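You operate a simulated robot arm through the tools that you are given. There is no shell and no other tool. Be economical: measure what you need, move in short steps, check, and stop when the job is done.

Carry out the task below with a simulated robot arm. There is one attempt and no reset: what you move stays moved.

TASK
Clean the plug marked 62 in the bath with the lid shut.
Fine: stand it in the cradle, run the bath till the dirt is gone, switch off and leave the plug in.

It is judged by the outcome, as a careful person would: the job done as asked, and still so three seconds after it is handed in. It fails if anything else is knocked over, pushed out of place, dropped, spilled or broken.

THE ROBOT
A 7-joint arm with a two-finger parallel gripper, fixed in place. Base frame: the origin is at the foot of the arm, x ahead of it, y to its left, z up; the work surface is at about z = 0.004. Lengths are in m, angles in degrees, forces in N, time in s.
With the tool pointing down near the work surface it reaches from about 0.24 to 0.62 m from the base axis. Its first joint turns from -66.0 to 66.0 degrees. Payload 2.6 kg.
Tool frame: the origin (TCP) lies between the finger pads and is the grasp point; the fingertips stand 0.03 m ahead of it; z points along the fingers, y is the line along which they close. The gripper opens to 0.094 m. The fingers are 0.028 m wide and 0.01 m thick; the gripper's body (0.05 by 0.096 m) begins 0.055 m behind the TCP.
Orientation is that of the tool frame in the base frame, as a unit quaternion [w, x, y, z]. With the fingers straight down and closing along the base's y, the tool's x points along the base's -x, its y along +y and its z along -z.

THE INTERFACE
- The arm moves only by the tool move_arm. Its argument "plan" is a list of rows, each a list of 3 entries, a list of its own where there are three numbers: the turn, a rotation vector about the base's x, y, z in units of 60 degrees (1.0 is 60 degrees), then the shift along the base's x, y, z in units of 200 mm (1.0 is 200 mm), then the finger opening in m, from 0 to 0.094. In form: [[[rx, ry, rz], [x, y, z], jaw], ...]. A call has 1 to 20 rows; each row is the pose to reach, as a shift and turn from the pose commanded when the call began. A call with a number of a shift or a turn outside -1 to 1 is refused whole. A row lasts 0.2 s, in which the tool goes at most 0.05 m and 8.6 degrees; a call with a longer step from one row to the next is refused whole, and so is a gripper value outside its range. A pose out of reach is approached as far as the arm can. The call stops where the force on the tool passes 40 N (or 10 N more than at its start, if that is more) or the arm is blocked; 0.2 s more then pass. The fingers move at their own pace (about 0.072 m/s each) and stop on an object; they squeeze with about 34 N. The grip force told is the motor's: it shows also when the fingers shut on nothing. Time passes only in rows, and 0.2 s behind the last, so rows that repeat a pose let the fingers close. It gives the time, the measured TCP pose, the force on the tool (base axes), the opening and the grip force at its end, in the units of the frame above (readings bear some noise), and new pictures: "show" is both (left out), scene, wrist or none.
- Cameras (640 x 400 px; columns grow to the right, rows downward): "scene" is fixed at [0.0563, 0.4685, 0.5692]; the picture's right is [-0.49, -0.87, 0.00], its down [-0.42, 0.24, -0.88] and it looks along [0.76, -0.43, -0.48] (base axes); focal length 320 px, centre (320, 200). "wrist" rides on the gripper at [-0.037, 0, -0.058] in the tool frame; the picture's right is [0.00, -1.00, 0.00], its down [0.97, 0.00, -0.24] and it looks along [0.24, 0.00, 0.97] (tool axes); focal length 218 px, centre (320, 200).
- probe_pixels(camera, pixels): there is no depth. For up to 12 entries [column, row, z] of the newest picture of that camera ("zoom" is the newest enlarged one), the place [x, y] in the base frame at which the ray of that pixel passes the height z, good to about 0.002 m, but the place of the scene camera against the robot may be out by one fixed shift of up to 0.018 m in any direction. No time passes.
- zoom(camera, box): a new picture of the part [left, top, right, bottom] of that camera's present view, enlarged. No time passes.
- sign_off(): hands the job in; it is judged then, once.

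Work in short steps. Measure before you move; look again where a grasp or a placing could have gone wrong, and mend it. You have 80 turns and 120 pictures in all, those below and enlarged ones among them. Open the gripper and draw the arm clear of the work before you hand the job in, unless the task says otherwise; then end with one line.

The tools are called after ">>>" by a JSON object that holds its "api" and its "payload". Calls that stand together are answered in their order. move_arm: Moves the arm, as the interface text tells. Its arguments: {"type":"object","properties":{"plan":{"type":"array","items":{"type":"array"}},"show":{"type":"string","enum":["both","scene","wrist","none"]}},"required":["plan"]} The other tools are called the same way: probe_pixels (camera, pixels) gives the place at which the rays of pixels pass given heights; zoom (camera, box) takes an enlarged picture of a part of a camera's view; sign_off () hands the job in.

At the start:

```text
t: 0.0
position: [0.3343, 0.1364, 0.3869]
orientation: [-0.001, 0.0, 1.0, 0.0]
force: [0.5, 0.6, 0.6]
gripper_width: 0.0937
grip_force: 0.0
```

scene: 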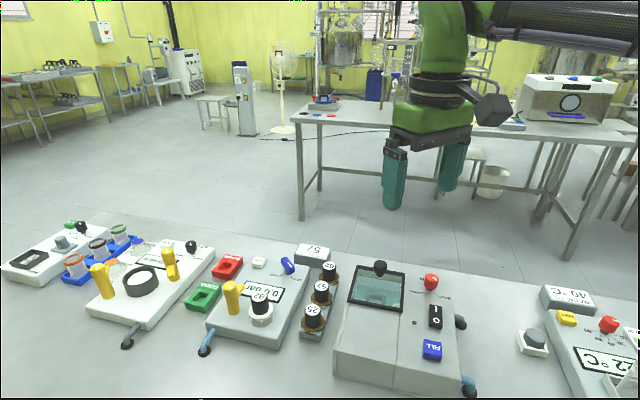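
wrist: 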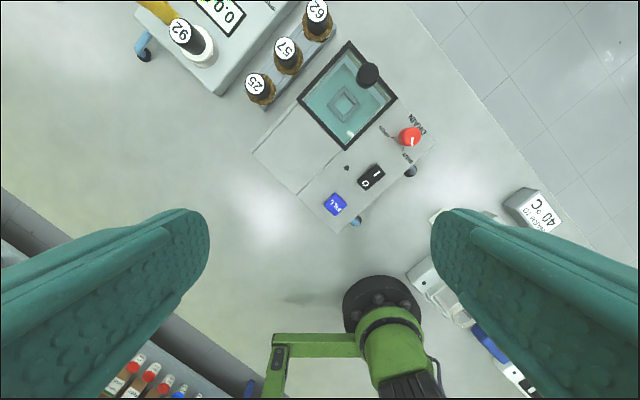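

The scene shows the bath with its lid at about (377,288) and the plugs at (315,290). I'll zoom in on both.

>>> {"api": "zoom", "payload": {"camera": "scene", "box": [290, 230, 490, 400]}}

>>> {"api": "zoom", "payload": {"camera": "wrist", "box": [240, 0, 440, 230]}}

>>> {"api": "zoom", "payload": {"camera": "scene", "box": [180, 230, 350, 350]}}

```text
2.35 times, centred on (390, 315) of scene
```

zoom: 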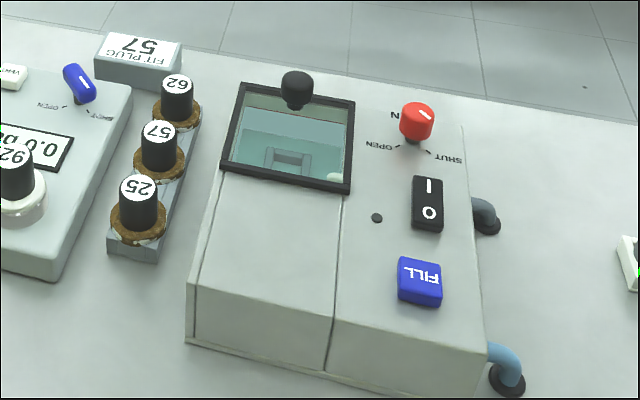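

```text
1.74 times, centred on (340, 115) of wrist
```

zoom: 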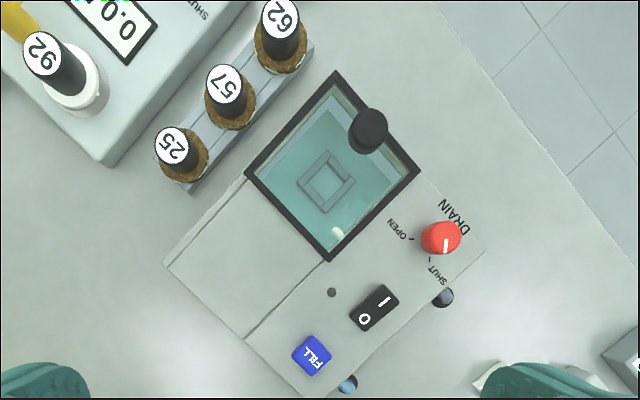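

```text
3.33 times, centred on (265, 290) of scene
```

zoom: 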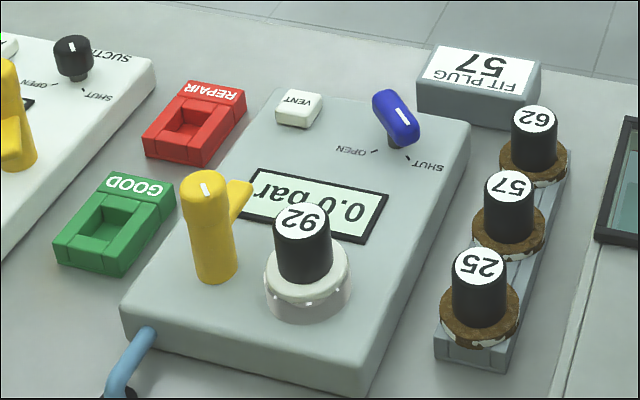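

The bath and the plugs are at upper centre of the wrist view. I'll probe key points at several heights to triangulate against the next view.

>>> {"api": "probe_pixels", "payload": {"camera": "wrist", "pixels": [[318, 10, 0.06], [318, 10, 0.1], [349, 42, 0.05], [349, 42, 0.1], [395, 98, 0.05], [395, 98, 0.1], [345, 149, 0.05], [345, 149, 0.1], [298, 100, 0.1], [368, 74, 0.1], [409, 137, 0.1], [370, 177, 0.1]]}}

>>> {"api": "probe_pixels", "payload": {"camera": "scene", "pixels": [[329, 265, 0.06], [329, 265, 0.1], [365, 265, 0.05], [365, 265, 0.1], [403, 273, 0.05], [403, 273, 0.1], [399, 311, 0.05], [399, 311, 0.1], [346, 303, 0.05], [346, 303, 0.1], [381, 267, 0.1], [431, 281, 0.1]]}}

```text
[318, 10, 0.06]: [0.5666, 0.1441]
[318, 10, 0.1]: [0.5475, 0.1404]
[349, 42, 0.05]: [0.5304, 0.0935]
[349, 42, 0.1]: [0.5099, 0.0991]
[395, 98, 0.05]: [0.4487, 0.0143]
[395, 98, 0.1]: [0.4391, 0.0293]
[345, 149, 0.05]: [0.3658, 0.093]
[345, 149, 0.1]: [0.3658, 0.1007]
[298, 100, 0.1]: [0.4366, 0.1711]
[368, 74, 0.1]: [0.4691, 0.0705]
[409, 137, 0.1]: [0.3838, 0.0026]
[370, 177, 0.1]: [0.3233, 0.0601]
```

```text
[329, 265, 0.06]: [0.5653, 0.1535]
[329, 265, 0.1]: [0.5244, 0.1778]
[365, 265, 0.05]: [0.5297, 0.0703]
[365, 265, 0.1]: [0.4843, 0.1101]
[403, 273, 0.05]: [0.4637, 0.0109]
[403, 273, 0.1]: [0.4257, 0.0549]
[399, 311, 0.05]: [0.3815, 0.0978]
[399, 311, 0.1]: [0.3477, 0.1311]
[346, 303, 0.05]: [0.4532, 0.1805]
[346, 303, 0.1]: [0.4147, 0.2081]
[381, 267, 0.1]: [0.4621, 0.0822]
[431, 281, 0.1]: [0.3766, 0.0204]
```

I'll move the wrist camera closer to the bath for a second view.

>>> {"api": "move_arm", "payload": {"plan": [[[0, 0, 0], [0.15, -0.05, -0.13], 0.094], [[0, 0, 0], [0.3, -0.1, -0.26], 0.094], [[0, 0, 0], [0.45, -0.15, -0.4], 0.094], [[0, 0, 0], [0.45, -0.15, -0.4], 0.094]], "show": "wrist"}}

```text
t: 1.0
position: [0.423, 0.1096, 0.3089]
orientation: [-0.001, 0.0, 1.0, 0.0]
force: [0.0, -0.5, 0.3]
gripper_width: 0.0939
grip_force: 0.0
```

wrist: 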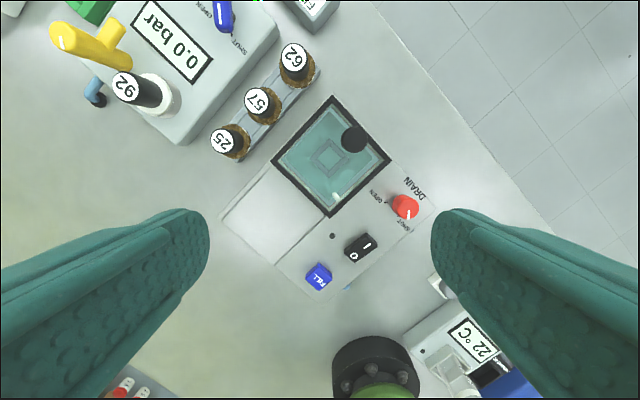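

>>> {"api": "zoom", "payload": {"camera": "wrist", "box": [210, 20, 450, 300]}}

>>> {"api": "probe_pixels", "payload": {"camera": "wrist", "pixels": [[332, 96, 0.05], [332, 96, 0.1], [390, 158, 0.05], [390, 158, 0.1], [331, 217, 0.05], [331, 217, 0.1], [272, 158, 0.05], [272, 158, 0.1], [293, 55, 0.06], [293, 55, 0.1], [353, 138, 0.1], [404, 207, 0.1]]}}

>>> {"api": "zoom", "payload": {"camera": "wrist", "box": [360, 160, 440, 240]}}

```text
1.43 times, centred on (330, 160) of wrist
```

zoom: 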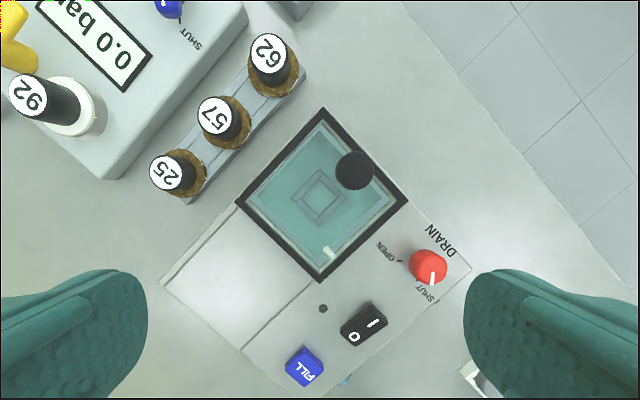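

```text
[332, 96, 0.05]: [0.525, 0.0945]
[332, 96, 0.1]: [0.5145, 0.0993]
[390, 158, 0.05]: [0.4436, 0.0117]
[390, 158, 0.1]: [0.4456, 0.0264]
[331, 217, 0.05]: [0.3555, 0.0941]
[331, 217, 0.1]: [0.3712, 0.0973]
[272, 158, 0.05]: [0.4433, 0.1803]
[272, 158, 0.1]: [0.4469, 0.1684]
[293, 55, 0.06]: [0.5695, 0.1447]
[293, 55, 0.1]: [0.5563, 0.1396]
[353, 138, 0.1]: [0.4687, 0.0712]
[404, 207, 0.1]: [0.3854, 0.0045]
```

```text
5.00 times, centred on (400, 200) of wrist
```

zoom: 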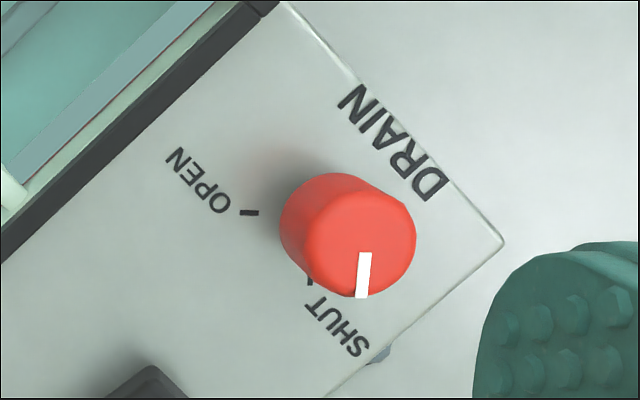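

Triangulation puts the lid top at about z=0.078, with the lid knob near (0.469,0.071,0.10). The drain points at SHUT. I'll look closely at the lid's edges and the rest of the panel.

>>> {"api": "zoom", "payload": {"camera": "scene", "box": [335, 250, 425, 320]}}

>>> {"api": "zoom", "payload": {"camera": "wrist", "box": [265, 90, 395, 220]}}

>>> {"api": "zoom", "payload": {"camera": "wrist", "box": [200, 30, 330, 160]}}

>>> {"api": "zoom", "payload": {"camera": "wrist", "box": [290, 220, 390, 300]}}

```text
5.71 times, centred on (380, 285) of scene
```

zoom: 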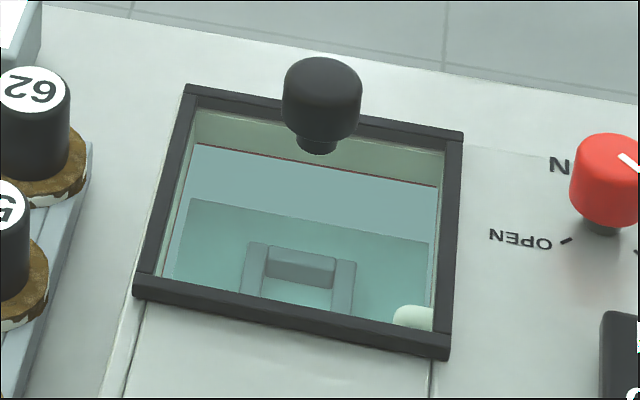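

```text
3.08 times, centred on (330, 155) of wrist
```

zoom: 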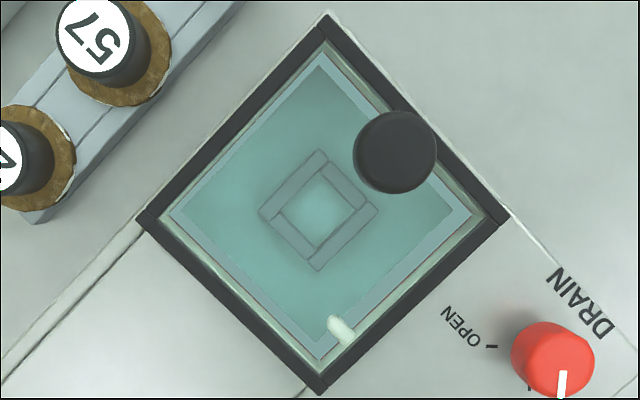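

```text
3.08 times, centred on (265, 95) of wrist
```

zoom: 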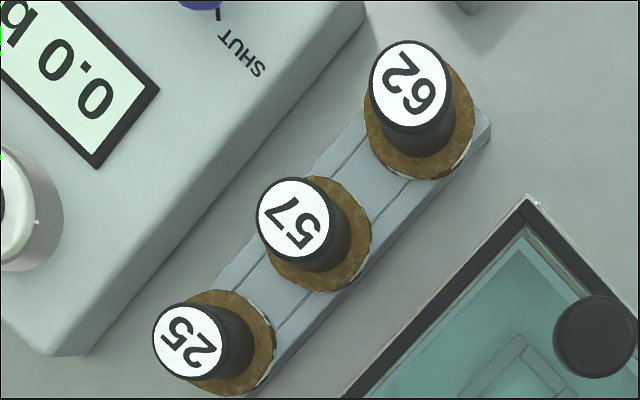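

```text
5.00 times, centred on (340, 260) of wrist
```

zoom: 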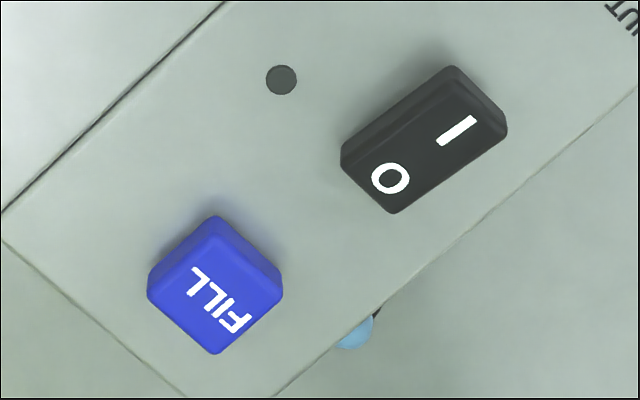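

The water seems to sit at the red line. The lid either slides over the plain panel, towards (-x,+y), or is hinged on that side. I'll hover over the lid knob with the fingers closing along (0.71,0.71).

>>> {"api": "move_arm", "payload": {"plan": [[[0, 0, -0.125], [0.04, -0.03, -0.09], 0.094], [[0, 0, -0.25], [0.08, -0.06, -0.18], 0.094], [[0, 0, -0.375], [0.12, -0.09, -0.27], 0.094], [[0, 0, -0.5], [0.16, -0.12, -0.36], 0.094], [[0, 0, -0.625], [0.2, -0.16, -0.45], 0.094], [[0, 0, -0.75], [0.23, -0.18, -0.5], 0.07], [[0, 0, -0.75], [0.23, -0.18, -0.5], 0.07]]}}

```text
t: 2.6
position: [0.4713, 0.0714, 0.2081]
orientation: [0.0, 0.383, 0.924, 0.0]
force: [0.0, 0.3, 0.2]
gripper_width: 0.0701
grip_force: 0.0
```

scene: 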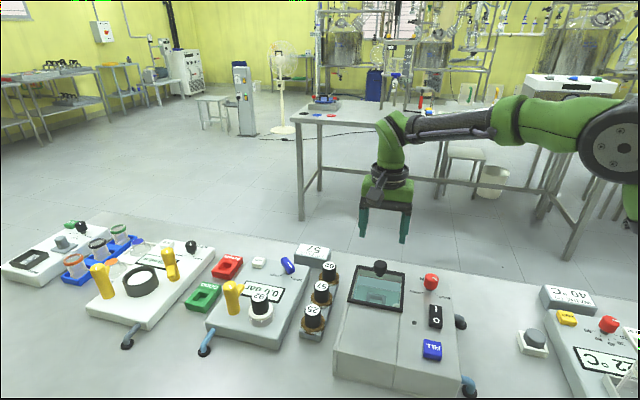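
wrist: 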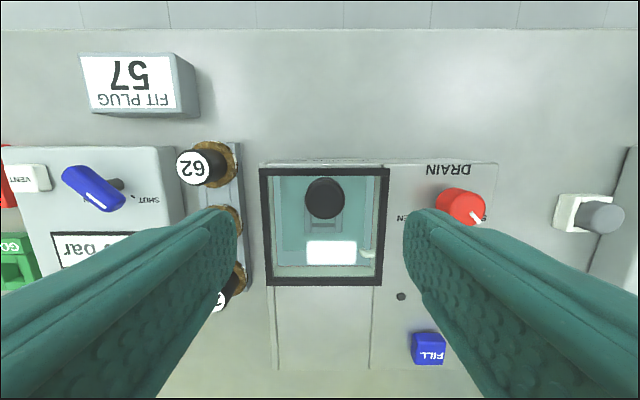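

>>> {"api": "zoom", "payload": {"camera": "wrist", "box": [240, 150, 410, 300]}}

>>> {"api": "probe_pixels", "payload": {"camera": "wrist", "pixels": [[325, 197, 0.1], [325, 197, 0.11], [304, 197, 0.1], [345, 197, 0.1], [260, 169, 0.078], [389, 169, 0.078], [382, 285, 0.078], [268, 285, 0.078], [193, 166, 0.067], [176, 166, 0.067], [210, 166, 0.067]]}}

```text
2.67 times, centred on (325, 225) of wrist
```

zoom: 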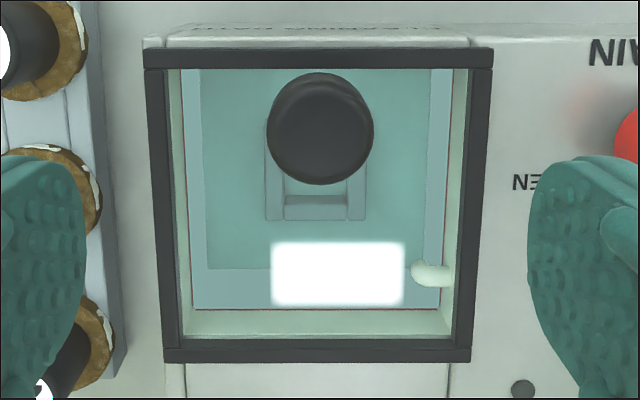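

```text
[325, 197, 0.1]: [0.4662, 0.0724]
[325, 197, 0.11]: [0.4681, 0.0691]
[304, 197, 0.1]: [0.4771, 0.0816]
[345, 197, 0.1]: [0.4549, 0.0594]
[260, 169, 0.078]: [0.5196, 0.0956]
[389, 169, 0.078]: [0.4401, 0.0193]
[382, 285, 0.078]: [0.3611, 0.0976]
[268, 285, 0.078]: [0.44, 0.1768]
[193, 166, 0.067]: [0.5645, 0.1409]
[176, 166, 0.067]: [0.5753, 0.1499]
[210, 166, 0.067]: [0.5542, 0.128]
```

>>> {"api": "zoom", "payload": {"camera": "wrist", "box": [285, 145, 385, 185]}}

```text
6.40 times, centred on (335, 165) of wrist
```

zoom: 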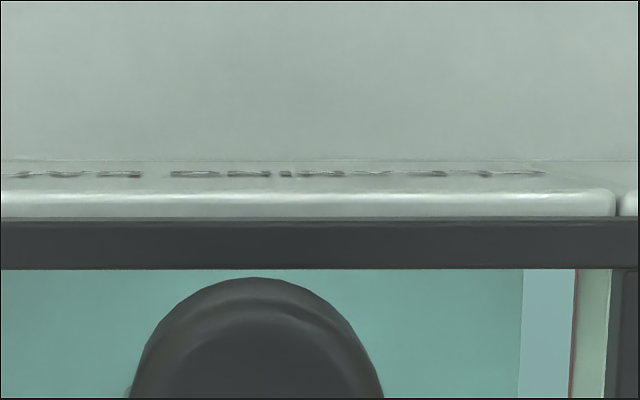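

The knob top is centred at about (0.4665, 0.0715, 0.10) and is about 0.03 wide. I'll descend around it and close.

>>> {"api": "move_arm", "payload": {"plan": [[[0, 0, 0], [-0.024, 0, -0.15], 0.07], [[0, 0, 0], [-0.024, 0, -0.3], 0.07], [[0, 0, 0], [-0.024, 0, -0.42], 0.07], [[0, 0, 0], [-0.024, 0, -0.47], 0.07], [[0, 0, 0], [-0.024, 0, -0.47], 0.0], [[0, 0, 0], [-0.024, 0, -0.47], 0.0], [[0, 0, 0], [-0.024, 0, -0.47], 0.0]]}}

```text
t: 4.2
position: [0.4659, 0.0704, 0.1125]
orientation: [0.0, 0.382, 0.924, -0.001]
force: [4.4, 2.8, -6.6]
gripper_width: 0.0289
grip_force: 44.9
```

scene: 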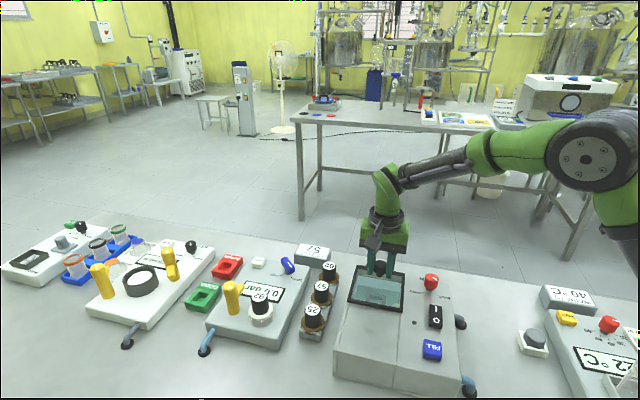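
wrist: 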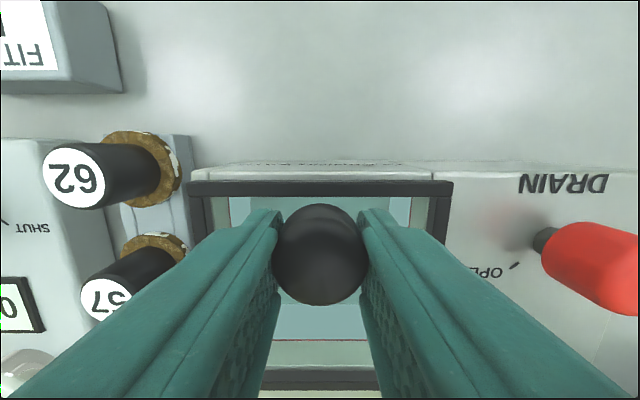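

The knob is gripped. I'll test a small slide towards (-x,+y), over the plain panel.

>>> {"api": "move_arm", "payload": {"plan": [[[0, 0, 0], [-0.018, 0.018, 0], 0.0], [[0, 0, 0], [-0.036, 0.036, 0], 0.0], [[0, 0, 0], [-0.054, 0.054, 0], 0.0]]}}

```text
t: 5.0
position: [0.4559, 0.0821, 0.1116]
orientation: [0.0, 0.382, 0.924, 0.001]
force: [1.8, 1.3, 2.1]
gripper_width: 0.029
grip_force: 45.4
```

scene: 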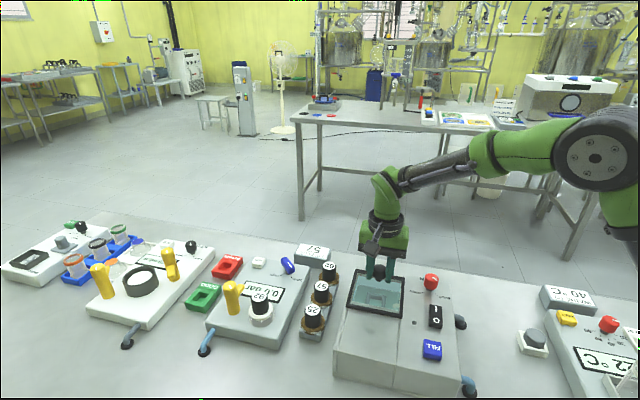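
wrist: 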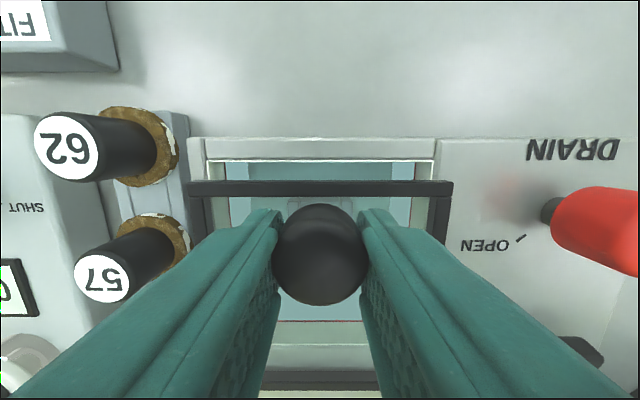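

It slides freely. I'll continue along the rail.

>>> {"api": "move_arm", "payload": {"plan": [[[0, 0, 0], [-0.04, 0.041, 0], 0.0], [[0, 0, 0], [-0.08, 0.082, 0], 0.0], [[0, 0, 0], [-0.12, 0.122, 0], 0.0], [[0, 0, 0], [-0.16, 0.163, 0], 0.0], [[0, 0, 0], [-0.2, 0.204, 0], 0.0], [[0, 0, 0], [-0.24, 0.245, 0], 0.0], [[0, 0, 0], [-0.28, 0.286, 0], 0.0], [[0, 0, 0], [-0.315, 0.321, 0], 0.0], [[0, 0, 0], [-0.315, 0.321, 0], 0.0]]}}

```text
t: 7.0
position: [0.3913, 0.1468, 0.1126]
orientation: [0.0, 0.383, 0.924, 0.0]
force: [3.4, 2.6, 1.9]
gripper_width: 0.0291
grip_force: 45.3
```

scene: 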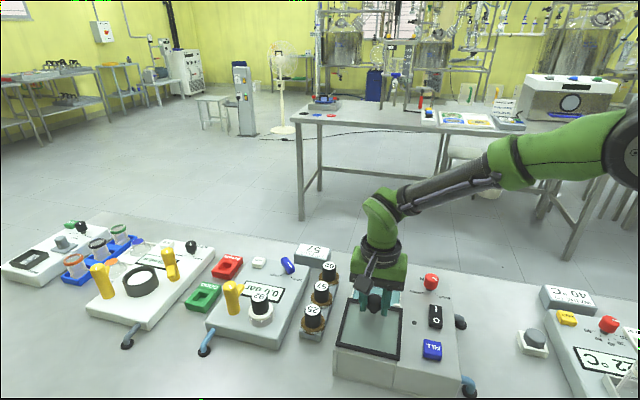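
wrist: 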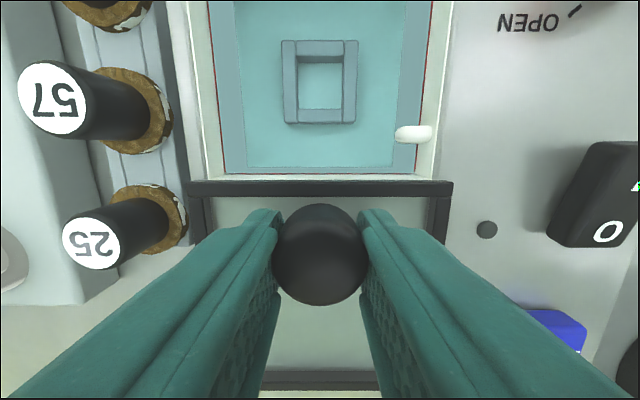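

The opening is clear. I'll release, rise, and look into the bath.

>>> {"api": "move_arm", "payload": {"plan": [[[0, 0, 0], [0, 0, 0], 0.06], [[0, 0, 0], [0, 0, 0], 0.06], [[0, 0, 0], [0, 0, 0.2], 0.06], [[0, 0, 0], [0, 0, 0.4], 0.06], [[0, 0, 0], [0.12, -0.12, 0.55], 0.06], [[0, 0, 0], [0.24, -0.24, 0.7], 0.06], [[0, 0, 0], [0.24, -0.24, 0.7], 0.06]]}}

```text
t: 8.6
position: [0.4386, 0.0992, 0.2541]
orientation: [0.001, 0.382, 0.924, -0.001]
force: [0.6, -0.4, -0.7]
gripper_width: 0.0604
grip_force: 0.1
```

scene: 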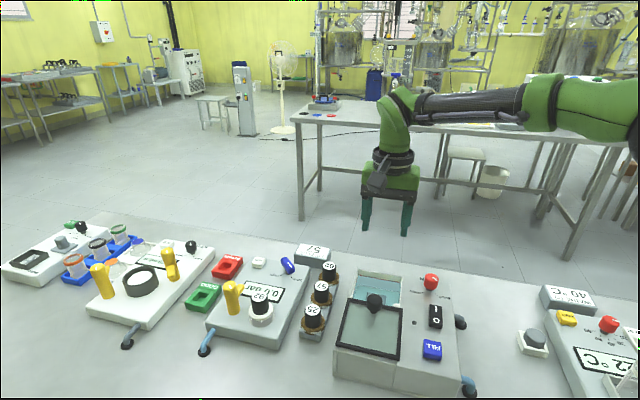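
wrist: 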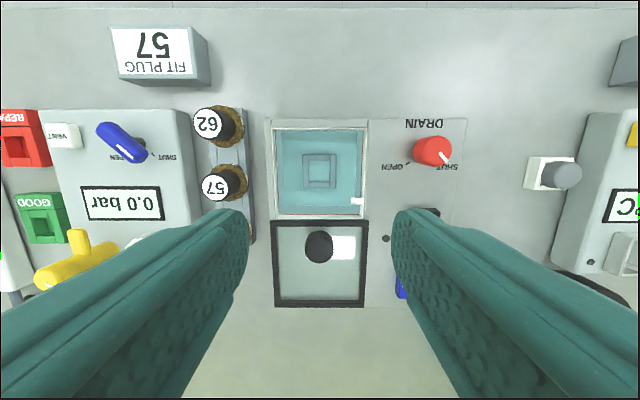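

>>> {"api": "zoom", "payload": {"camera": "wrist", "box": [262, 112, 382, 222]}}

>>> {"api": "zoom", "payload": {"camera": "scene", "box": [340, 260, 420, 310]}}

>>> {"api": "zoom", "payload": {"camera": "wrist", "box": [180, 90, 260, 230]}}

>>> {"api": "probe_pixels", "payload": {"camera": "wrist", "pixels": [[319, 170, 0.01], [319, 170, 0.03], [319, 170, 0.06], [301, 153, 0.02], [337, 187, 0.02], [206, 123, 0.067], [232, 123, 0.02], [216, 188, 0.067], [273, 117, 0.072], [366, 219, 0.072], [276, 129, 0.05], [357, 215, 0.05]]}}

```text
3.64 times, centred on (322, 167) of wrist
```

zoom: 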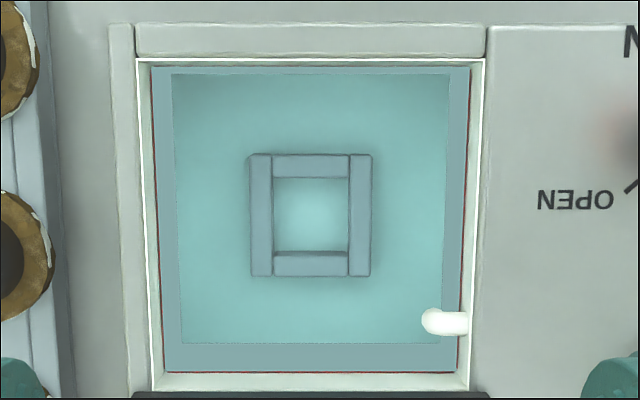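

```text
8.00 times, centred on (380, 285) of scene
```

zoom: 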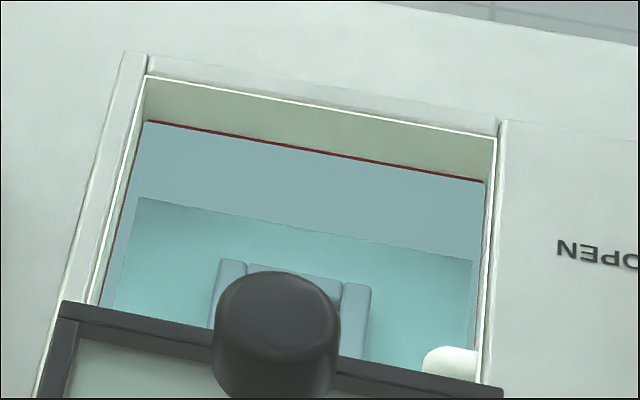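

```text
2.86 times, centred on (220, 160) of wrist
```

zoom: 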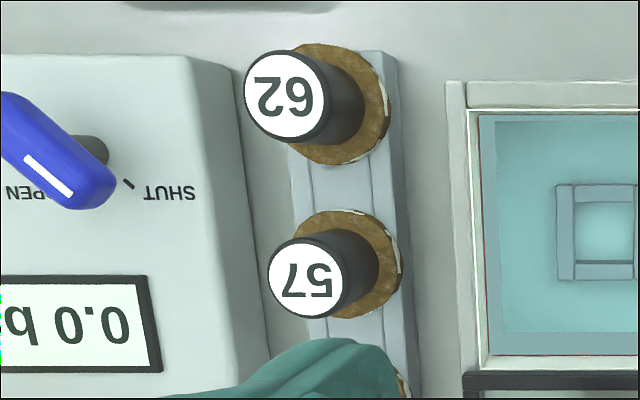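

```text
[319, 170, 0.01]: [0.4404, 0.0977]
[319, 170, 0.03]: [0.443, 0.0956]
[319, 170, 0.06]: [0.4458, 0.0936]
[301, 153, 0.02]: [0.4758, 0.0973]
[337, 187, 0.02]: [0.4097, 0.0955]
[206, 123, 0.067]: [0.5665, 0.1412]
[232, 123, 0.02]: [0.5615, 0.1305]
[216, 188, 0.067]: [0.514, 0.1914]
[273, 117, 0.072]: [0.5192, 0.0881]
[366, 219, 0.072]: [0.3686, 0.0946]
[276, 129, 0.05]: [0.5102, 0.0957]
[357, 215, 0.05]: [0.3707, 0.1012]
```

The bath is filled to its red mark and the cradle is at about (0.443,0.096). I'll probe plug 62's label and flange to get its axis.

>>> {"api": "probe_pixels", "payload": {"camera": "wrist", "pixels": [[207.4, 123.3, 0.06], [207.4, 123.3, 0.07], [207.4, 123.3, 0.08], [227, 126, 0.02], [227, 126, 0.03], [227, 126, 0.04]]}}

>>> {"api": "move_arm", "payload": {"plan": [[[0, 0, 0], [0.16, 0.05, 0], 0.06], [[0, 0, 0], [0.32, 0.1, 0], 0.06], [[0, 0, 0], [0.48, 0.15, 0], 0.06], [[0, 0, 0], [0.64, 0.21, -0.1], 0.06], [[0, 0, 0], [0.64, 0.21, -0.2], 0.06], [[0, 0, 0], [0.64, 0.21, -0.2], 0.06]]}}

```text
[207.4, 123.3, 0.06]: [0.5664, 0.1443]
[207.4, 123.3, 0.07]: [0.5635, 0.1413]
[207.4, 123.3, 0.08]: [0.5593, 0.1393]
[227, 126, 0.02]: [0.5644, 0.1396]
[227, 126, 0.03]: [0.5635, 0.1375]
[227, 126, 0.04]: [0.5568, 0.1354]
```

```text
t: 10.0
position: [0.571, 0.1418, 0.2126]
orientation: [-0.001, 0.382, 0.924, -0.001]
force: [0.6, -0.1, 0.1]
gripper_width: 0.0601
grip_force: 0.2
out of reach, approached as far as the arm can: row 4
```

scene: 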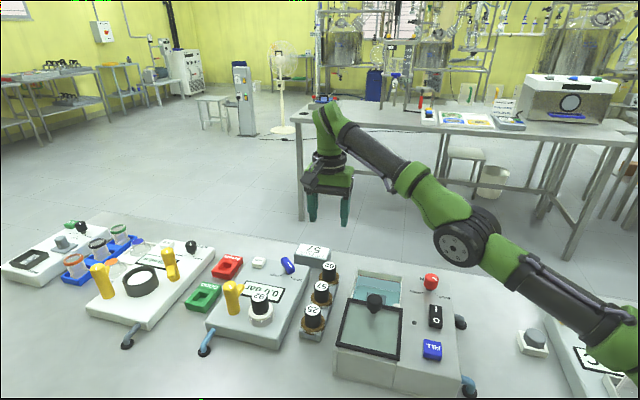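
wrist: 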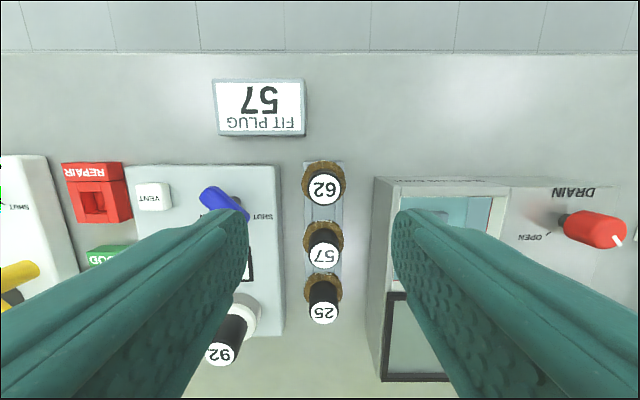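

>>> {"api": "zoom", "payload": {"camera": "wrist", "box": [275, 145, 375, 245]}}

>>> {"api": "probe_pixels", "payload": {"camera": "wrist", "pixels": [[324, 190, 0.06], [324, 190, 0.07], [324, 190, 0.08], [323, 183, 0.03], [340, 188, 0.07], [308, 188, 0.07], [274, 190, 0.05], [376, 180, 0.07]]}}

```text
4.00 times, centred on (325, 195) of wrist
```

zoom: 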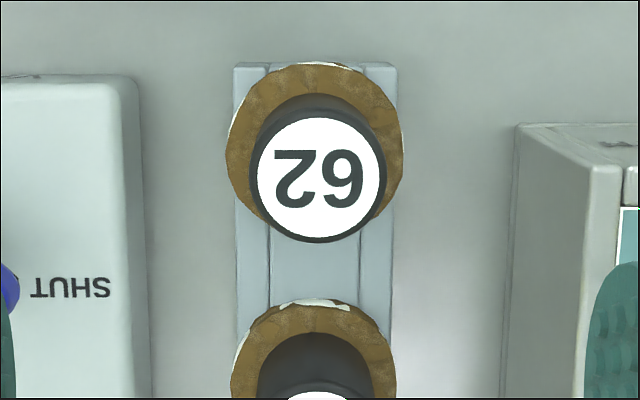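

```text
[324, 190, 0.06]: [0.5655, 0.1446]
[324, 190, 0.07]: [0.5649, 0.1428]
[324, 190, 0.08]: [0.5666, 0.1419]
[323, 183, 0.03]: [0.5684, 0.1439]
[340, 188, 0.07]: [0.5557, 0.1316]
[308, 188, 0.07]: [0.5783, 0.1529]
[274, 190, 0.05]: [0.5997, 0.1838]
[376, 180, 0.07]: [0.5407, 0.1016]
```

Plug 62's axis is at about (0.566,0.1425), its handle is about 0.030 wide, and the gaps either side are about 0.047. I'll descend with a 0.05 opening.

>>> {"api": "move_arm", "payload": {"plan": [[[0, 0, 0], [-0.025, 0.003, -0.2], 0.052], [[0, 0, 0], [-0.025, 0.003, -0.4], 0.052], [[0, 0, 0], [-0.025, 0.003, -0.55], 0.052], [[0, 0, 0], [-0.025, 0.003, -0.65], 0.052], [[0, 0, 0], [-0.025, 0.003, -0.7], 0.052], [[0, 0, 0], [-0.025, 0.003, -0.7], 0.052]]}}

```text
t: 11.3
position: [0.6006, 0.1476, 0.0939]
orientation: [0.006, 0.383, 0.924, 0.006]
force: [-1.9, -1.8, 6.9]
gripper_width: 0.053
grip_force: 0.9
out of reach, approached as far as the arm can: row 1, 2, 3, 4, 5, 6
stopped in row 6: the force on the tool passed its limit (the readings are from after the stop); the commanded pose is now the measured one
```

scene: 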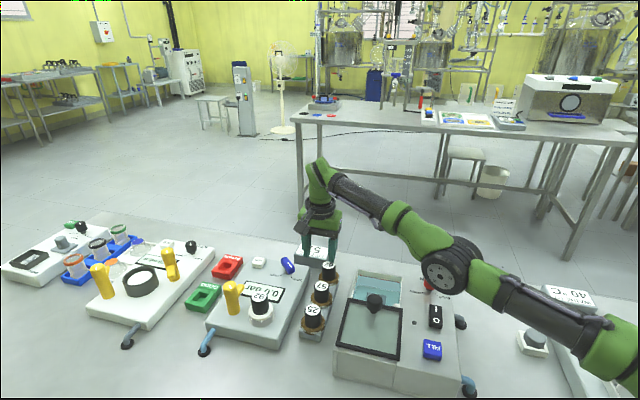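
wrist: 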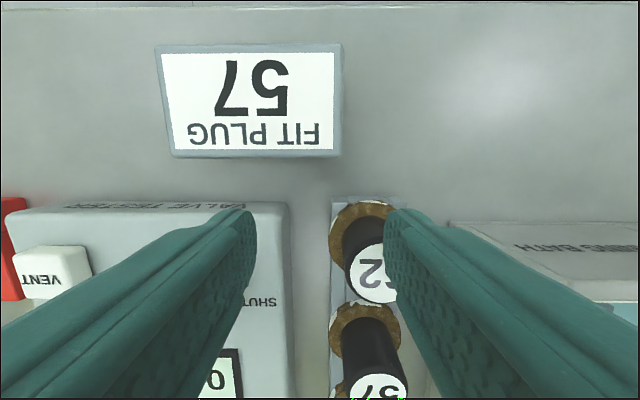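

The arm hit an awkward reach limit and drifted to x=0.60, and a fingertip touched the top of plug 62. I'll rise straight up, pull back, and check that nothing moved.

>>> {"api": "move_arm", "payload": {"plan": [[[0, 0, 0], [0, 0, 0.1], 0.052], [[0, 0, 0], [0, 0, 0.25], 0.052], [[0, 0, 0], [0, 0, 0.4], 0.052], [[0, 0, 0], [-0.15, -0.04, 0.5], 0.052], [[0, 0, 0], [-0.3, -0.08, 0.6], 0.052], [[0, 0, 0], [-0.45, -0.12, 0.6], 0.052], [[0, 0, 0], [-0.6, -0.16, 0.6], 0.052], [[0, 0, 0], [-0.6, -0.16, 0.6], 0.052]]}}

```text
t: 13.1
position: [0.565, 0.1409, 0.2378]
orientation: [0.005, 0.383, 0.924, 0.005]
force: [-0.3, -0.6, 0.8]
gripper_width: 0.0518
grip_force: 0.2
out of reach, approached as far as the arm can: row 2, 3, 4, 5, 6, 7, 8
```

scene: 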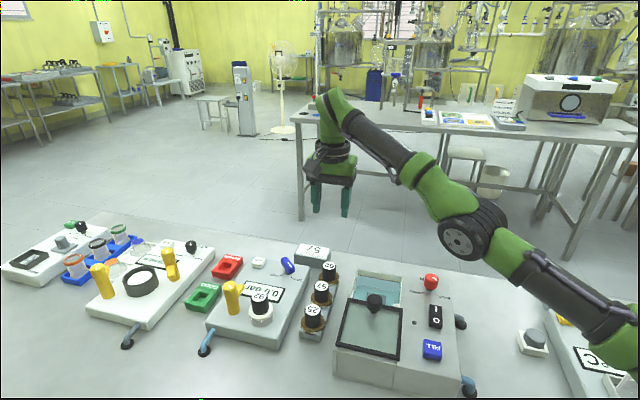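
wrist: 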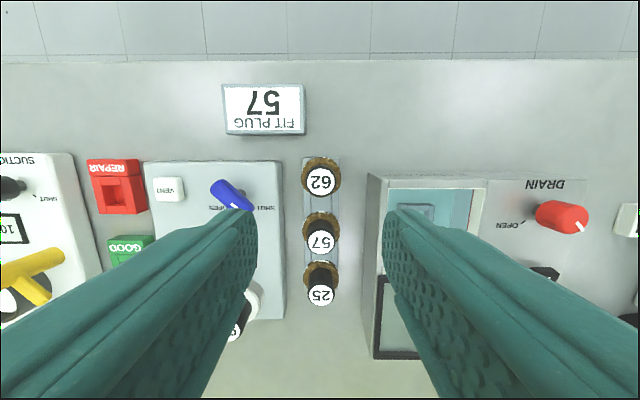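

The plugs look undisturbed, but the arm is locked in an elbow-down posture. I'll stretch it up and out, away from objects, then pull back in to free it.

>>> {"api": "move_arm", "payload": {"plan": [[[0, 0, 0], [0.15, 0.04, 0.14], 0.052], [[0, 0, 0], [0.3, 0.08, 0.28], 0.052], [[0, 0, 0], [0.45, 0.12, 0.42], 0.052], [[0, 0, 0], [0.6, 0.16, 0.55], 0.052], [[0, 0, 0], [0.7, 0.2, 0.7], 0.052], [[0, 0, 0], [0.7, 0.2, 0.9], 0.052], [[0, 0, 0], [0.5, 0.15, 0.95], 0.052], [[0, 0, 0], [0.3, 0.1, 0.95], 0.052], [[0, 0, 0], [0.1, 0.05, 0.95], 0.052], [[0, 0, 0], [-0.1, 0, 0.9], 0.052], [[0, 0, 0], [-0.1, 0, 0.9], 0.052]], "show": "scene"}}

```text
t: 15.5
position: [0.4893, 0.1411, 0.3771]
orientation: [0.005, 0.383, 0.924, 0.006]
force: [0.2, -0.4, -0.1]
gripper_width: 0.052
grip_force: 0.0
out of reach, approached as far as the arm can: row 1, 2, 3, 4, 5, 6, 7, 8, 9, 10, 11
```

scene: 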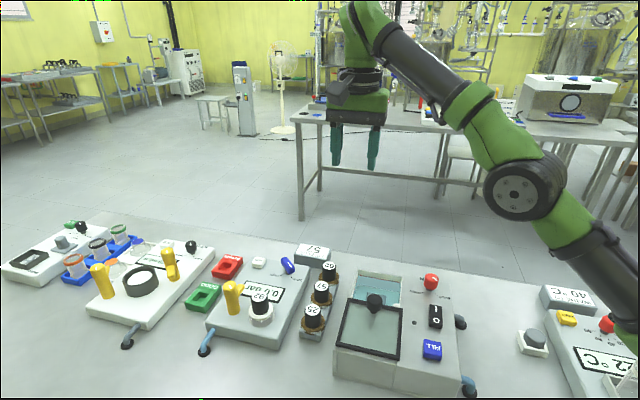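

It's following in part. I'll continue back towards the starting pose, unwinding the yaw.

>>> {"api": "move_arm", "payload": {"plan": [[[0, 0, 0.125], [-0.1, 0.02, 0], 0.052], [[0, 0, 0.25], [-0.2, 0.04, 0], 0.052], [[0, 0, 0.375], [-0.3, 0.06, 0], 0.052], [[0, 0, 0.5], [-0.4, 0.08, 0], 0.052], [[0, 0, 0.625], [-0.5, 0.1, 0], 0.052], [[0, 0, 0.75], [-0.6, 0.1, 0], 0.052], [[0, 0, 0.75], [-0.6, 0.1, 0], 0.052], [[0, 0, 0.75], [-0.6, 0.1, 0], 0.052]], "show": "scene"}}

```text
t: 17.3
position: [0.3686, 0.1593, 0.376]
orientation: [0.003, 0.0, 1.0, 0.006]
force: [-0.5, 0.5, 0.4]
gripper_width: 0.0521
grip_force: 0.0
```

scene: 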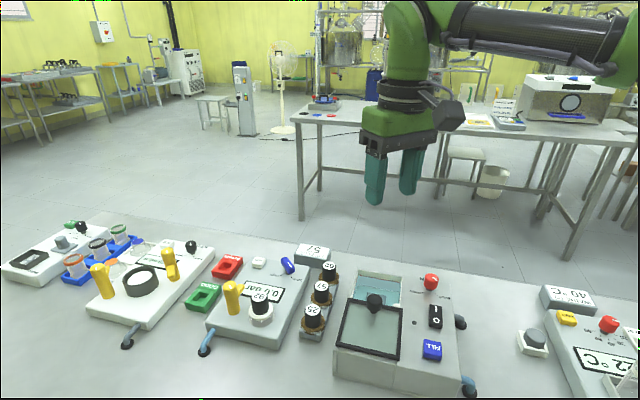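

The elbow is up again. I'll hold to settle and read the true pose, with a wrist view.

>>> {"api": "move_arm", "payload": {"plan": [[[0, 0, 0], [0, 0, 0], 0.052], [[0, 0, 0], [0, 0, 0], 0.052]], "show": "wrist"}}

```text
t: 17.9
position: [0.3694, 0.1606, 0.3754]
orientation: [0.003, 0.001, 1.0, 0.006]
force: [0.1, -0.6, -0.3]
gripper_width: 0.052
grip_force: 0.1
```

wrist: 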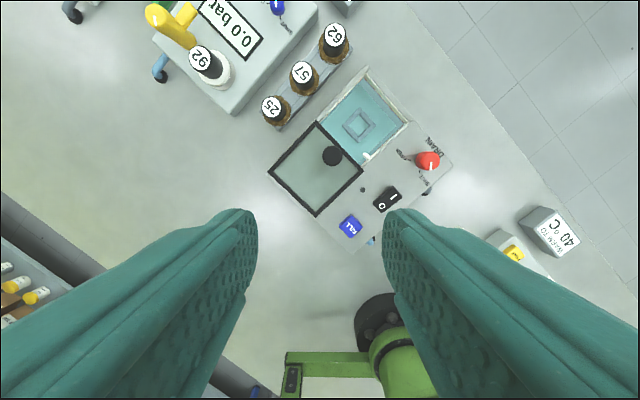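

Settled and commanded equals measured. I'll go to a low point over the bath (tips still above 0.13), with yaw -45° and the small tilt corrected.

>>> {"api": "move_arm", "payload": {"plan": [[[-0.0014, 0.0016, -0.125], [0.067, -0.025, -0.166], 0.052], [[-0.0028, 0.0032, -0.25], [0.134, -0.051, -0.333], 0.052], [[-0.0042, 0.0048, -0.375], [0.2, -0.077, -0.5], 0.052], [[-0.0056, 0.0064, -0.5], [0.268, -0.102, -0.666], 0.052], [[-0.007, 0.008, -0.625], [0.335, -0.127, -0.833], 0.052], [[-0.0084, 0.0097, -0.75], [0.403, -0.153, -1.0], 0.052], [[-0.0084, 0.0097, -0.75], [0.403, -0.153, -1.0], 0.052]], "show": "scene"}}

```text
t: 19.5
position: [0.4468, 0.1292, 0.1778]
orientation: [0.001, 0.384, 0.923, 0.001]
force: [-0.5, 0.1, 1.1]
gripper_width: 0.052
grip_force: 0.0
```

scene: 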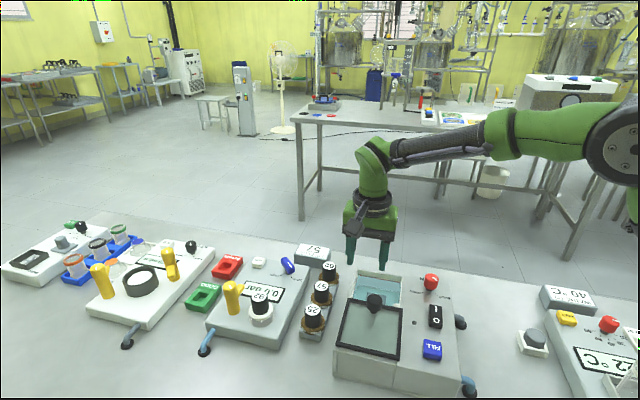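

Elbow-up is good. I'll extend outwards low (tips about 0.11, above everything) in small steps.

>>> {"api": "move_arm", "payload": {"plan": [[[0, 0, 0], [0.05, 0.005, -0.1], 0.052], [[0, 0, 0], [0.14, 0.016, -0.19], 0.052], [[0, 0, 0], [0.24, 0.027, -0.19], 0.052], [[0, 0, 0], [0.34, 0.038, -0.19], 0.052], [[0, 0, 0], [0.43, 0.048, -0.19], 0.052], [[0, 0, 0], [0.52, 0.058, -0.19], 0.052], [[0, 0, 0], [0.596, 0.066, -0.19], 0.052], [[0, 0, 0], [0.596, 0.066, -0.19], 0.052]]}}

```text
t: 21.3
position: [0.5652, 0.1429, 0.1372]
orientation: [0.001, 0.384, 0.923, 0.0]
force: [0.3, -1.4, 0.3]
gripper_width: 0.0521
grip_force: 0.0
```

scene: 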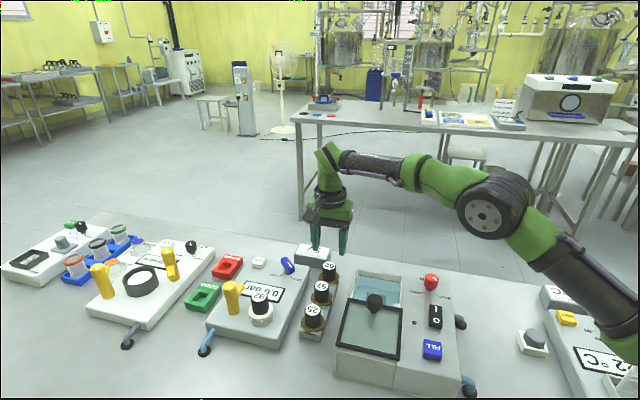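
wrist: 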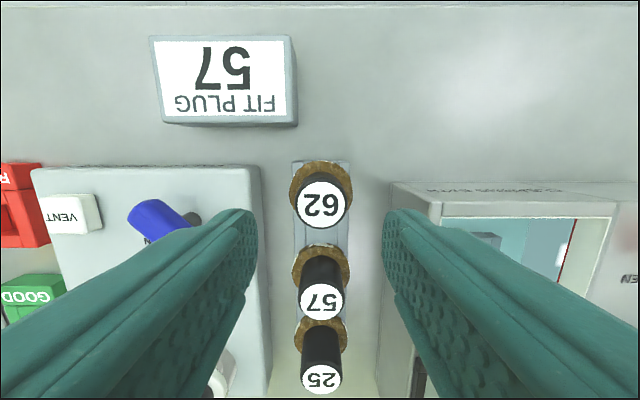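

>>> {"api": "probe_pixels", "payload": {"camera": "wrist", "pixels": [[322, 205, 0.067], [322, 205, 0.075], [320, 183, 0.03]]}}

>>> {"api": "move_arm", "payload": {"plan": [[[0, 0, 0], [0, 0, -0.06], 0.052], [[0, 0, 0], [0, 0, -0.12], 0.052]]}}

```text
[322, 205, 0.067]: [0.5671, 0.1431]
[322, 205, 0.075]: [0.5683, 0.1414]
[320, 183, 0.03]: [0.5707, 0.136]
```

```text
t: 21.9
position: [0.5646, 0.1398, 0.1131]
orientation: [0.0, 0.383, 0.924, 0.001]
force: [0.8, -0.3, 0.3]
gripper_width: 0.0521
grip_force: 0.0
```

scene: 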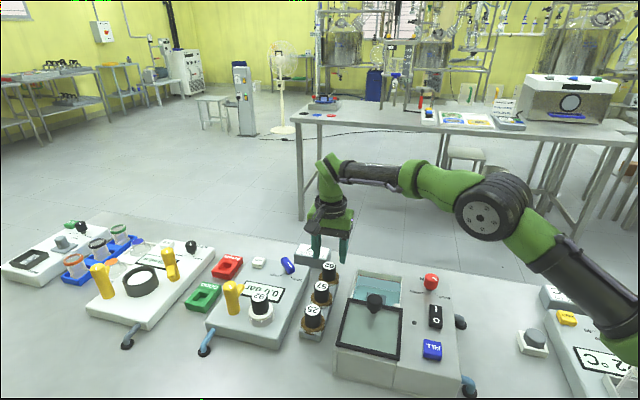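
wrist: 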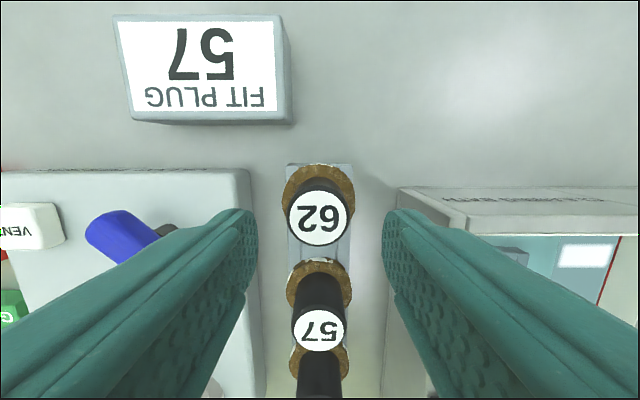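

The label is centred between the fingers. I'll descend to about z=0.073 and close.

>>> {"api": "move_arm", "payload": {"plan": [[[0, 0, 0], [0.008, 0.01, -0.07], 0.052], [[0, 0, 0], [0.008, 0.01, -0.14], 0.052], [[0, 0, 0], [0.008, 0.01, -0.2], 0.052], [[0, 0, 0], [0.008, 0.01, -0.2], 0.052]]}}

```text
t: 22.9
position: [0.5679, 0.1428, 0.0722]
orientation: [0.0, 0.384, 0.924, 0.001]
force: [0.1, 1.0, 0.7]
gripper_width: 0.0519
grip_force: 0.1
```

scene: 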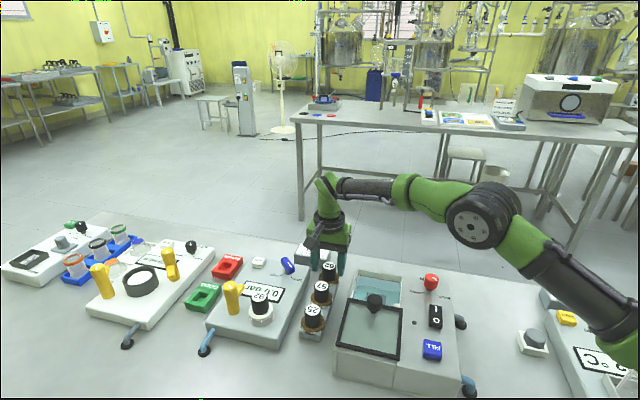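
wrist: 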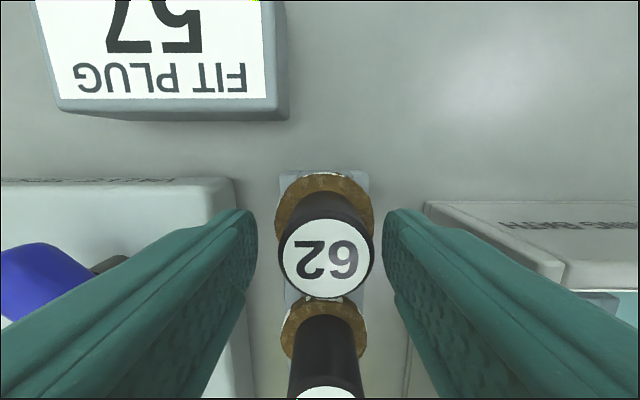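

>>> {"api": "move_arm", "payload": {"plan": [[[0, 0, 0], [0, 0, 0], 0.0], [[0, 0, 0], [0, 0, 0], 0.0], [[0, 0, 0], [0, 0, 0], 0.0]], "show": "wrist"}}

```text
t: 23.7
position: [0.5675, 0.1434, 0.0735]
orientation: [0.0, 0.383, 0.924, 0.001]
force: [-0.1, 0.3, 0.2]
gripper_width: 0.0321
grip_force: 34.4
```

wrist: 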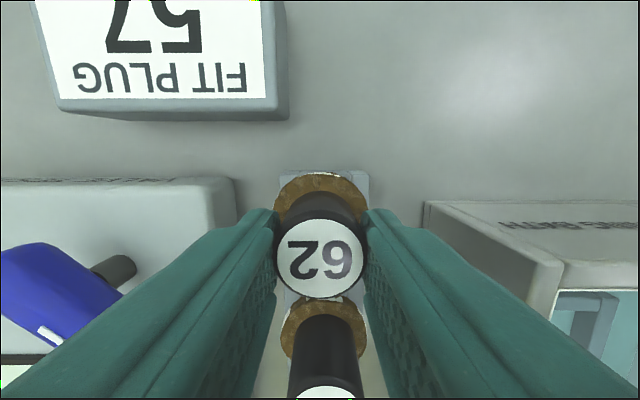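

Gripped. Lifting straight up.

>>> {"api": "move_arm", "payload": {"plan": [[[0, 0, 0], [0, 0, 0.08], 0.0], [[0, 0, 0], [0, 0, 0.18], 0.0], [[0, 0, 0], [0, 0, 0.28], 0.0], [[0, 0, 0], [0, 0, 0.38], 0.0], [[0, 0, 0], [-0.02, 0, 0.46], 0.0], [[0, 0, 0], [-0.02, 0, 0.46], 0.0]]}}

```text
t: 25.1
position: [0.5634, 0.1439, 0.1637]
orientation: [0.0, 0.383, 0.924, 0.001]
force: [0.7, -0.5, 0.0]
gripper_width: 0.0318
grip_force: 33.9
```

scene: 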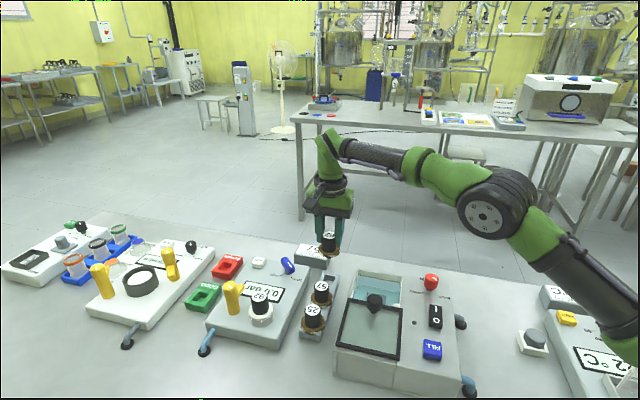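
wrist: 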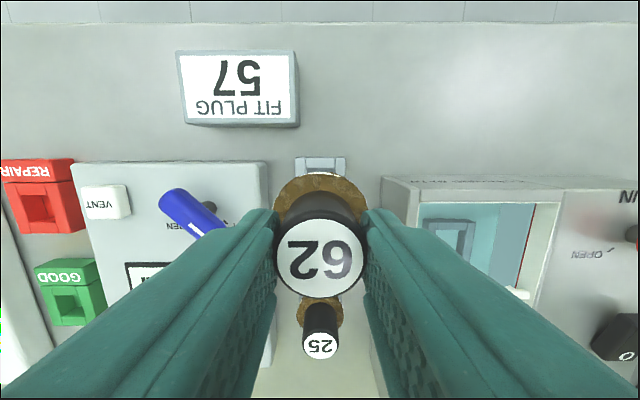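

>>> {"api": "zoom", "payload": {"camera": "scene", "box": [295, 200, 375, 280]}}

>>> {"api": "zoom", "payload": {"camera": "wrist", "box": [270, 140, 390, 260]}}

```text
5.00 times, centred on (335, 240) of scene
```

zoom: 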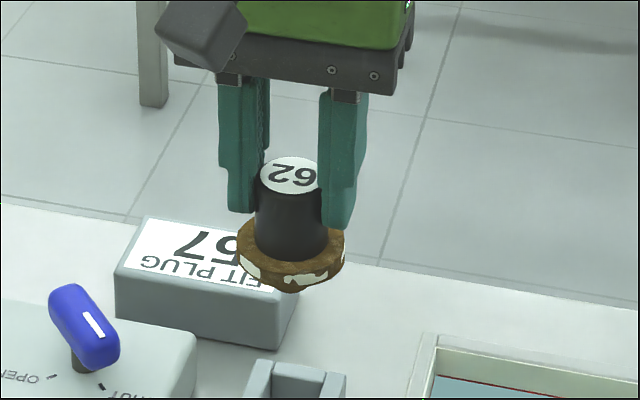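

```text
3.33 times, centred on (330, 200) of wrist
```

zoom: 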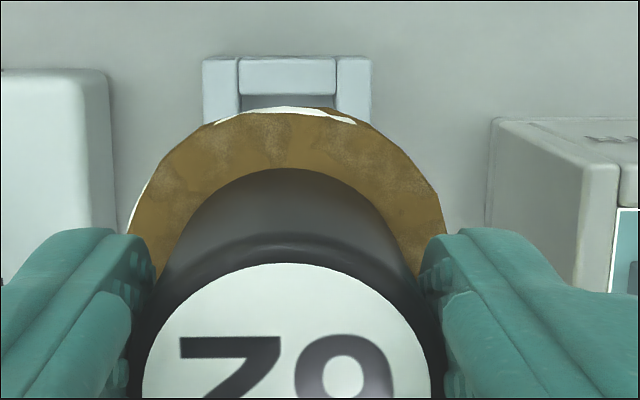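

The plug has a thick flange and the cradle mirrors the rack slot. Triangulation puts the cradle at about (0.443,0.095), top z about 0.034. I'll carry the plug above it at z=0.165.

>>> {"api": "move_arm", "payload": {"plan": [[[0, 0, 0], [-0.1, -0.04, 0.01], 0.0], [[0, 0, 0], [-0.22, -0.09, 0.01], 0.0], [[0, 0, 0], [-0.34, -0.138, 0.01], 0.0], [[0, 0, 0], [-0.46, -0.187, 0.01], 0.0], [[0, 0, 0], [-0.56, -0.228, 0.01], 0.0], [[0, 0, 0], [-0.602, -0.2445, 0.01], 0.0], [[0, 0, 0], [-0.602, -0.2445, 0.01], 0.0]]}}

```text
t: 26.7
position: [0.4429, 0.0947, 0.1658]
orientation: [0.0, 0.383, 0.924, 0.001]
force: [0.1, 0.0, -0.4]
gripper_width: 0.0319
grip_force: 33.6
```

scene: 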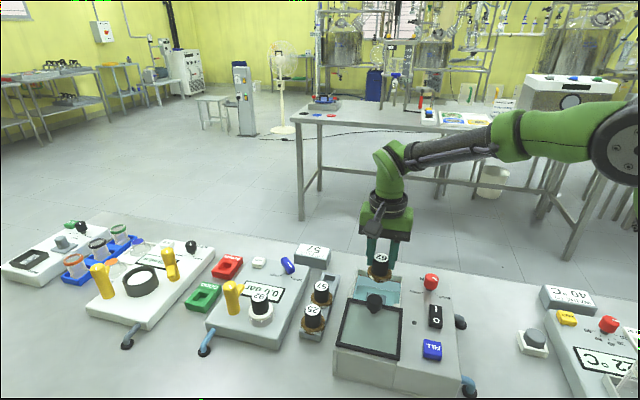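
wrist: 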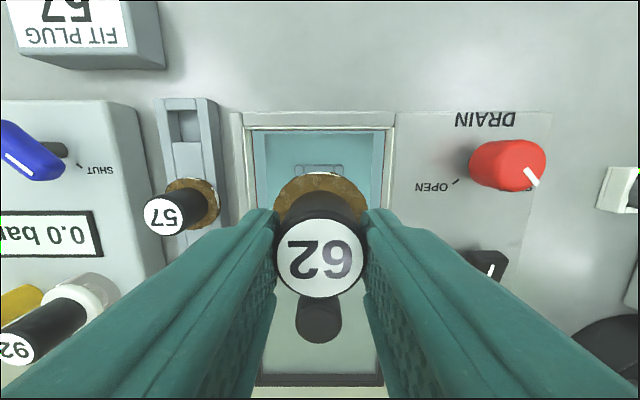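

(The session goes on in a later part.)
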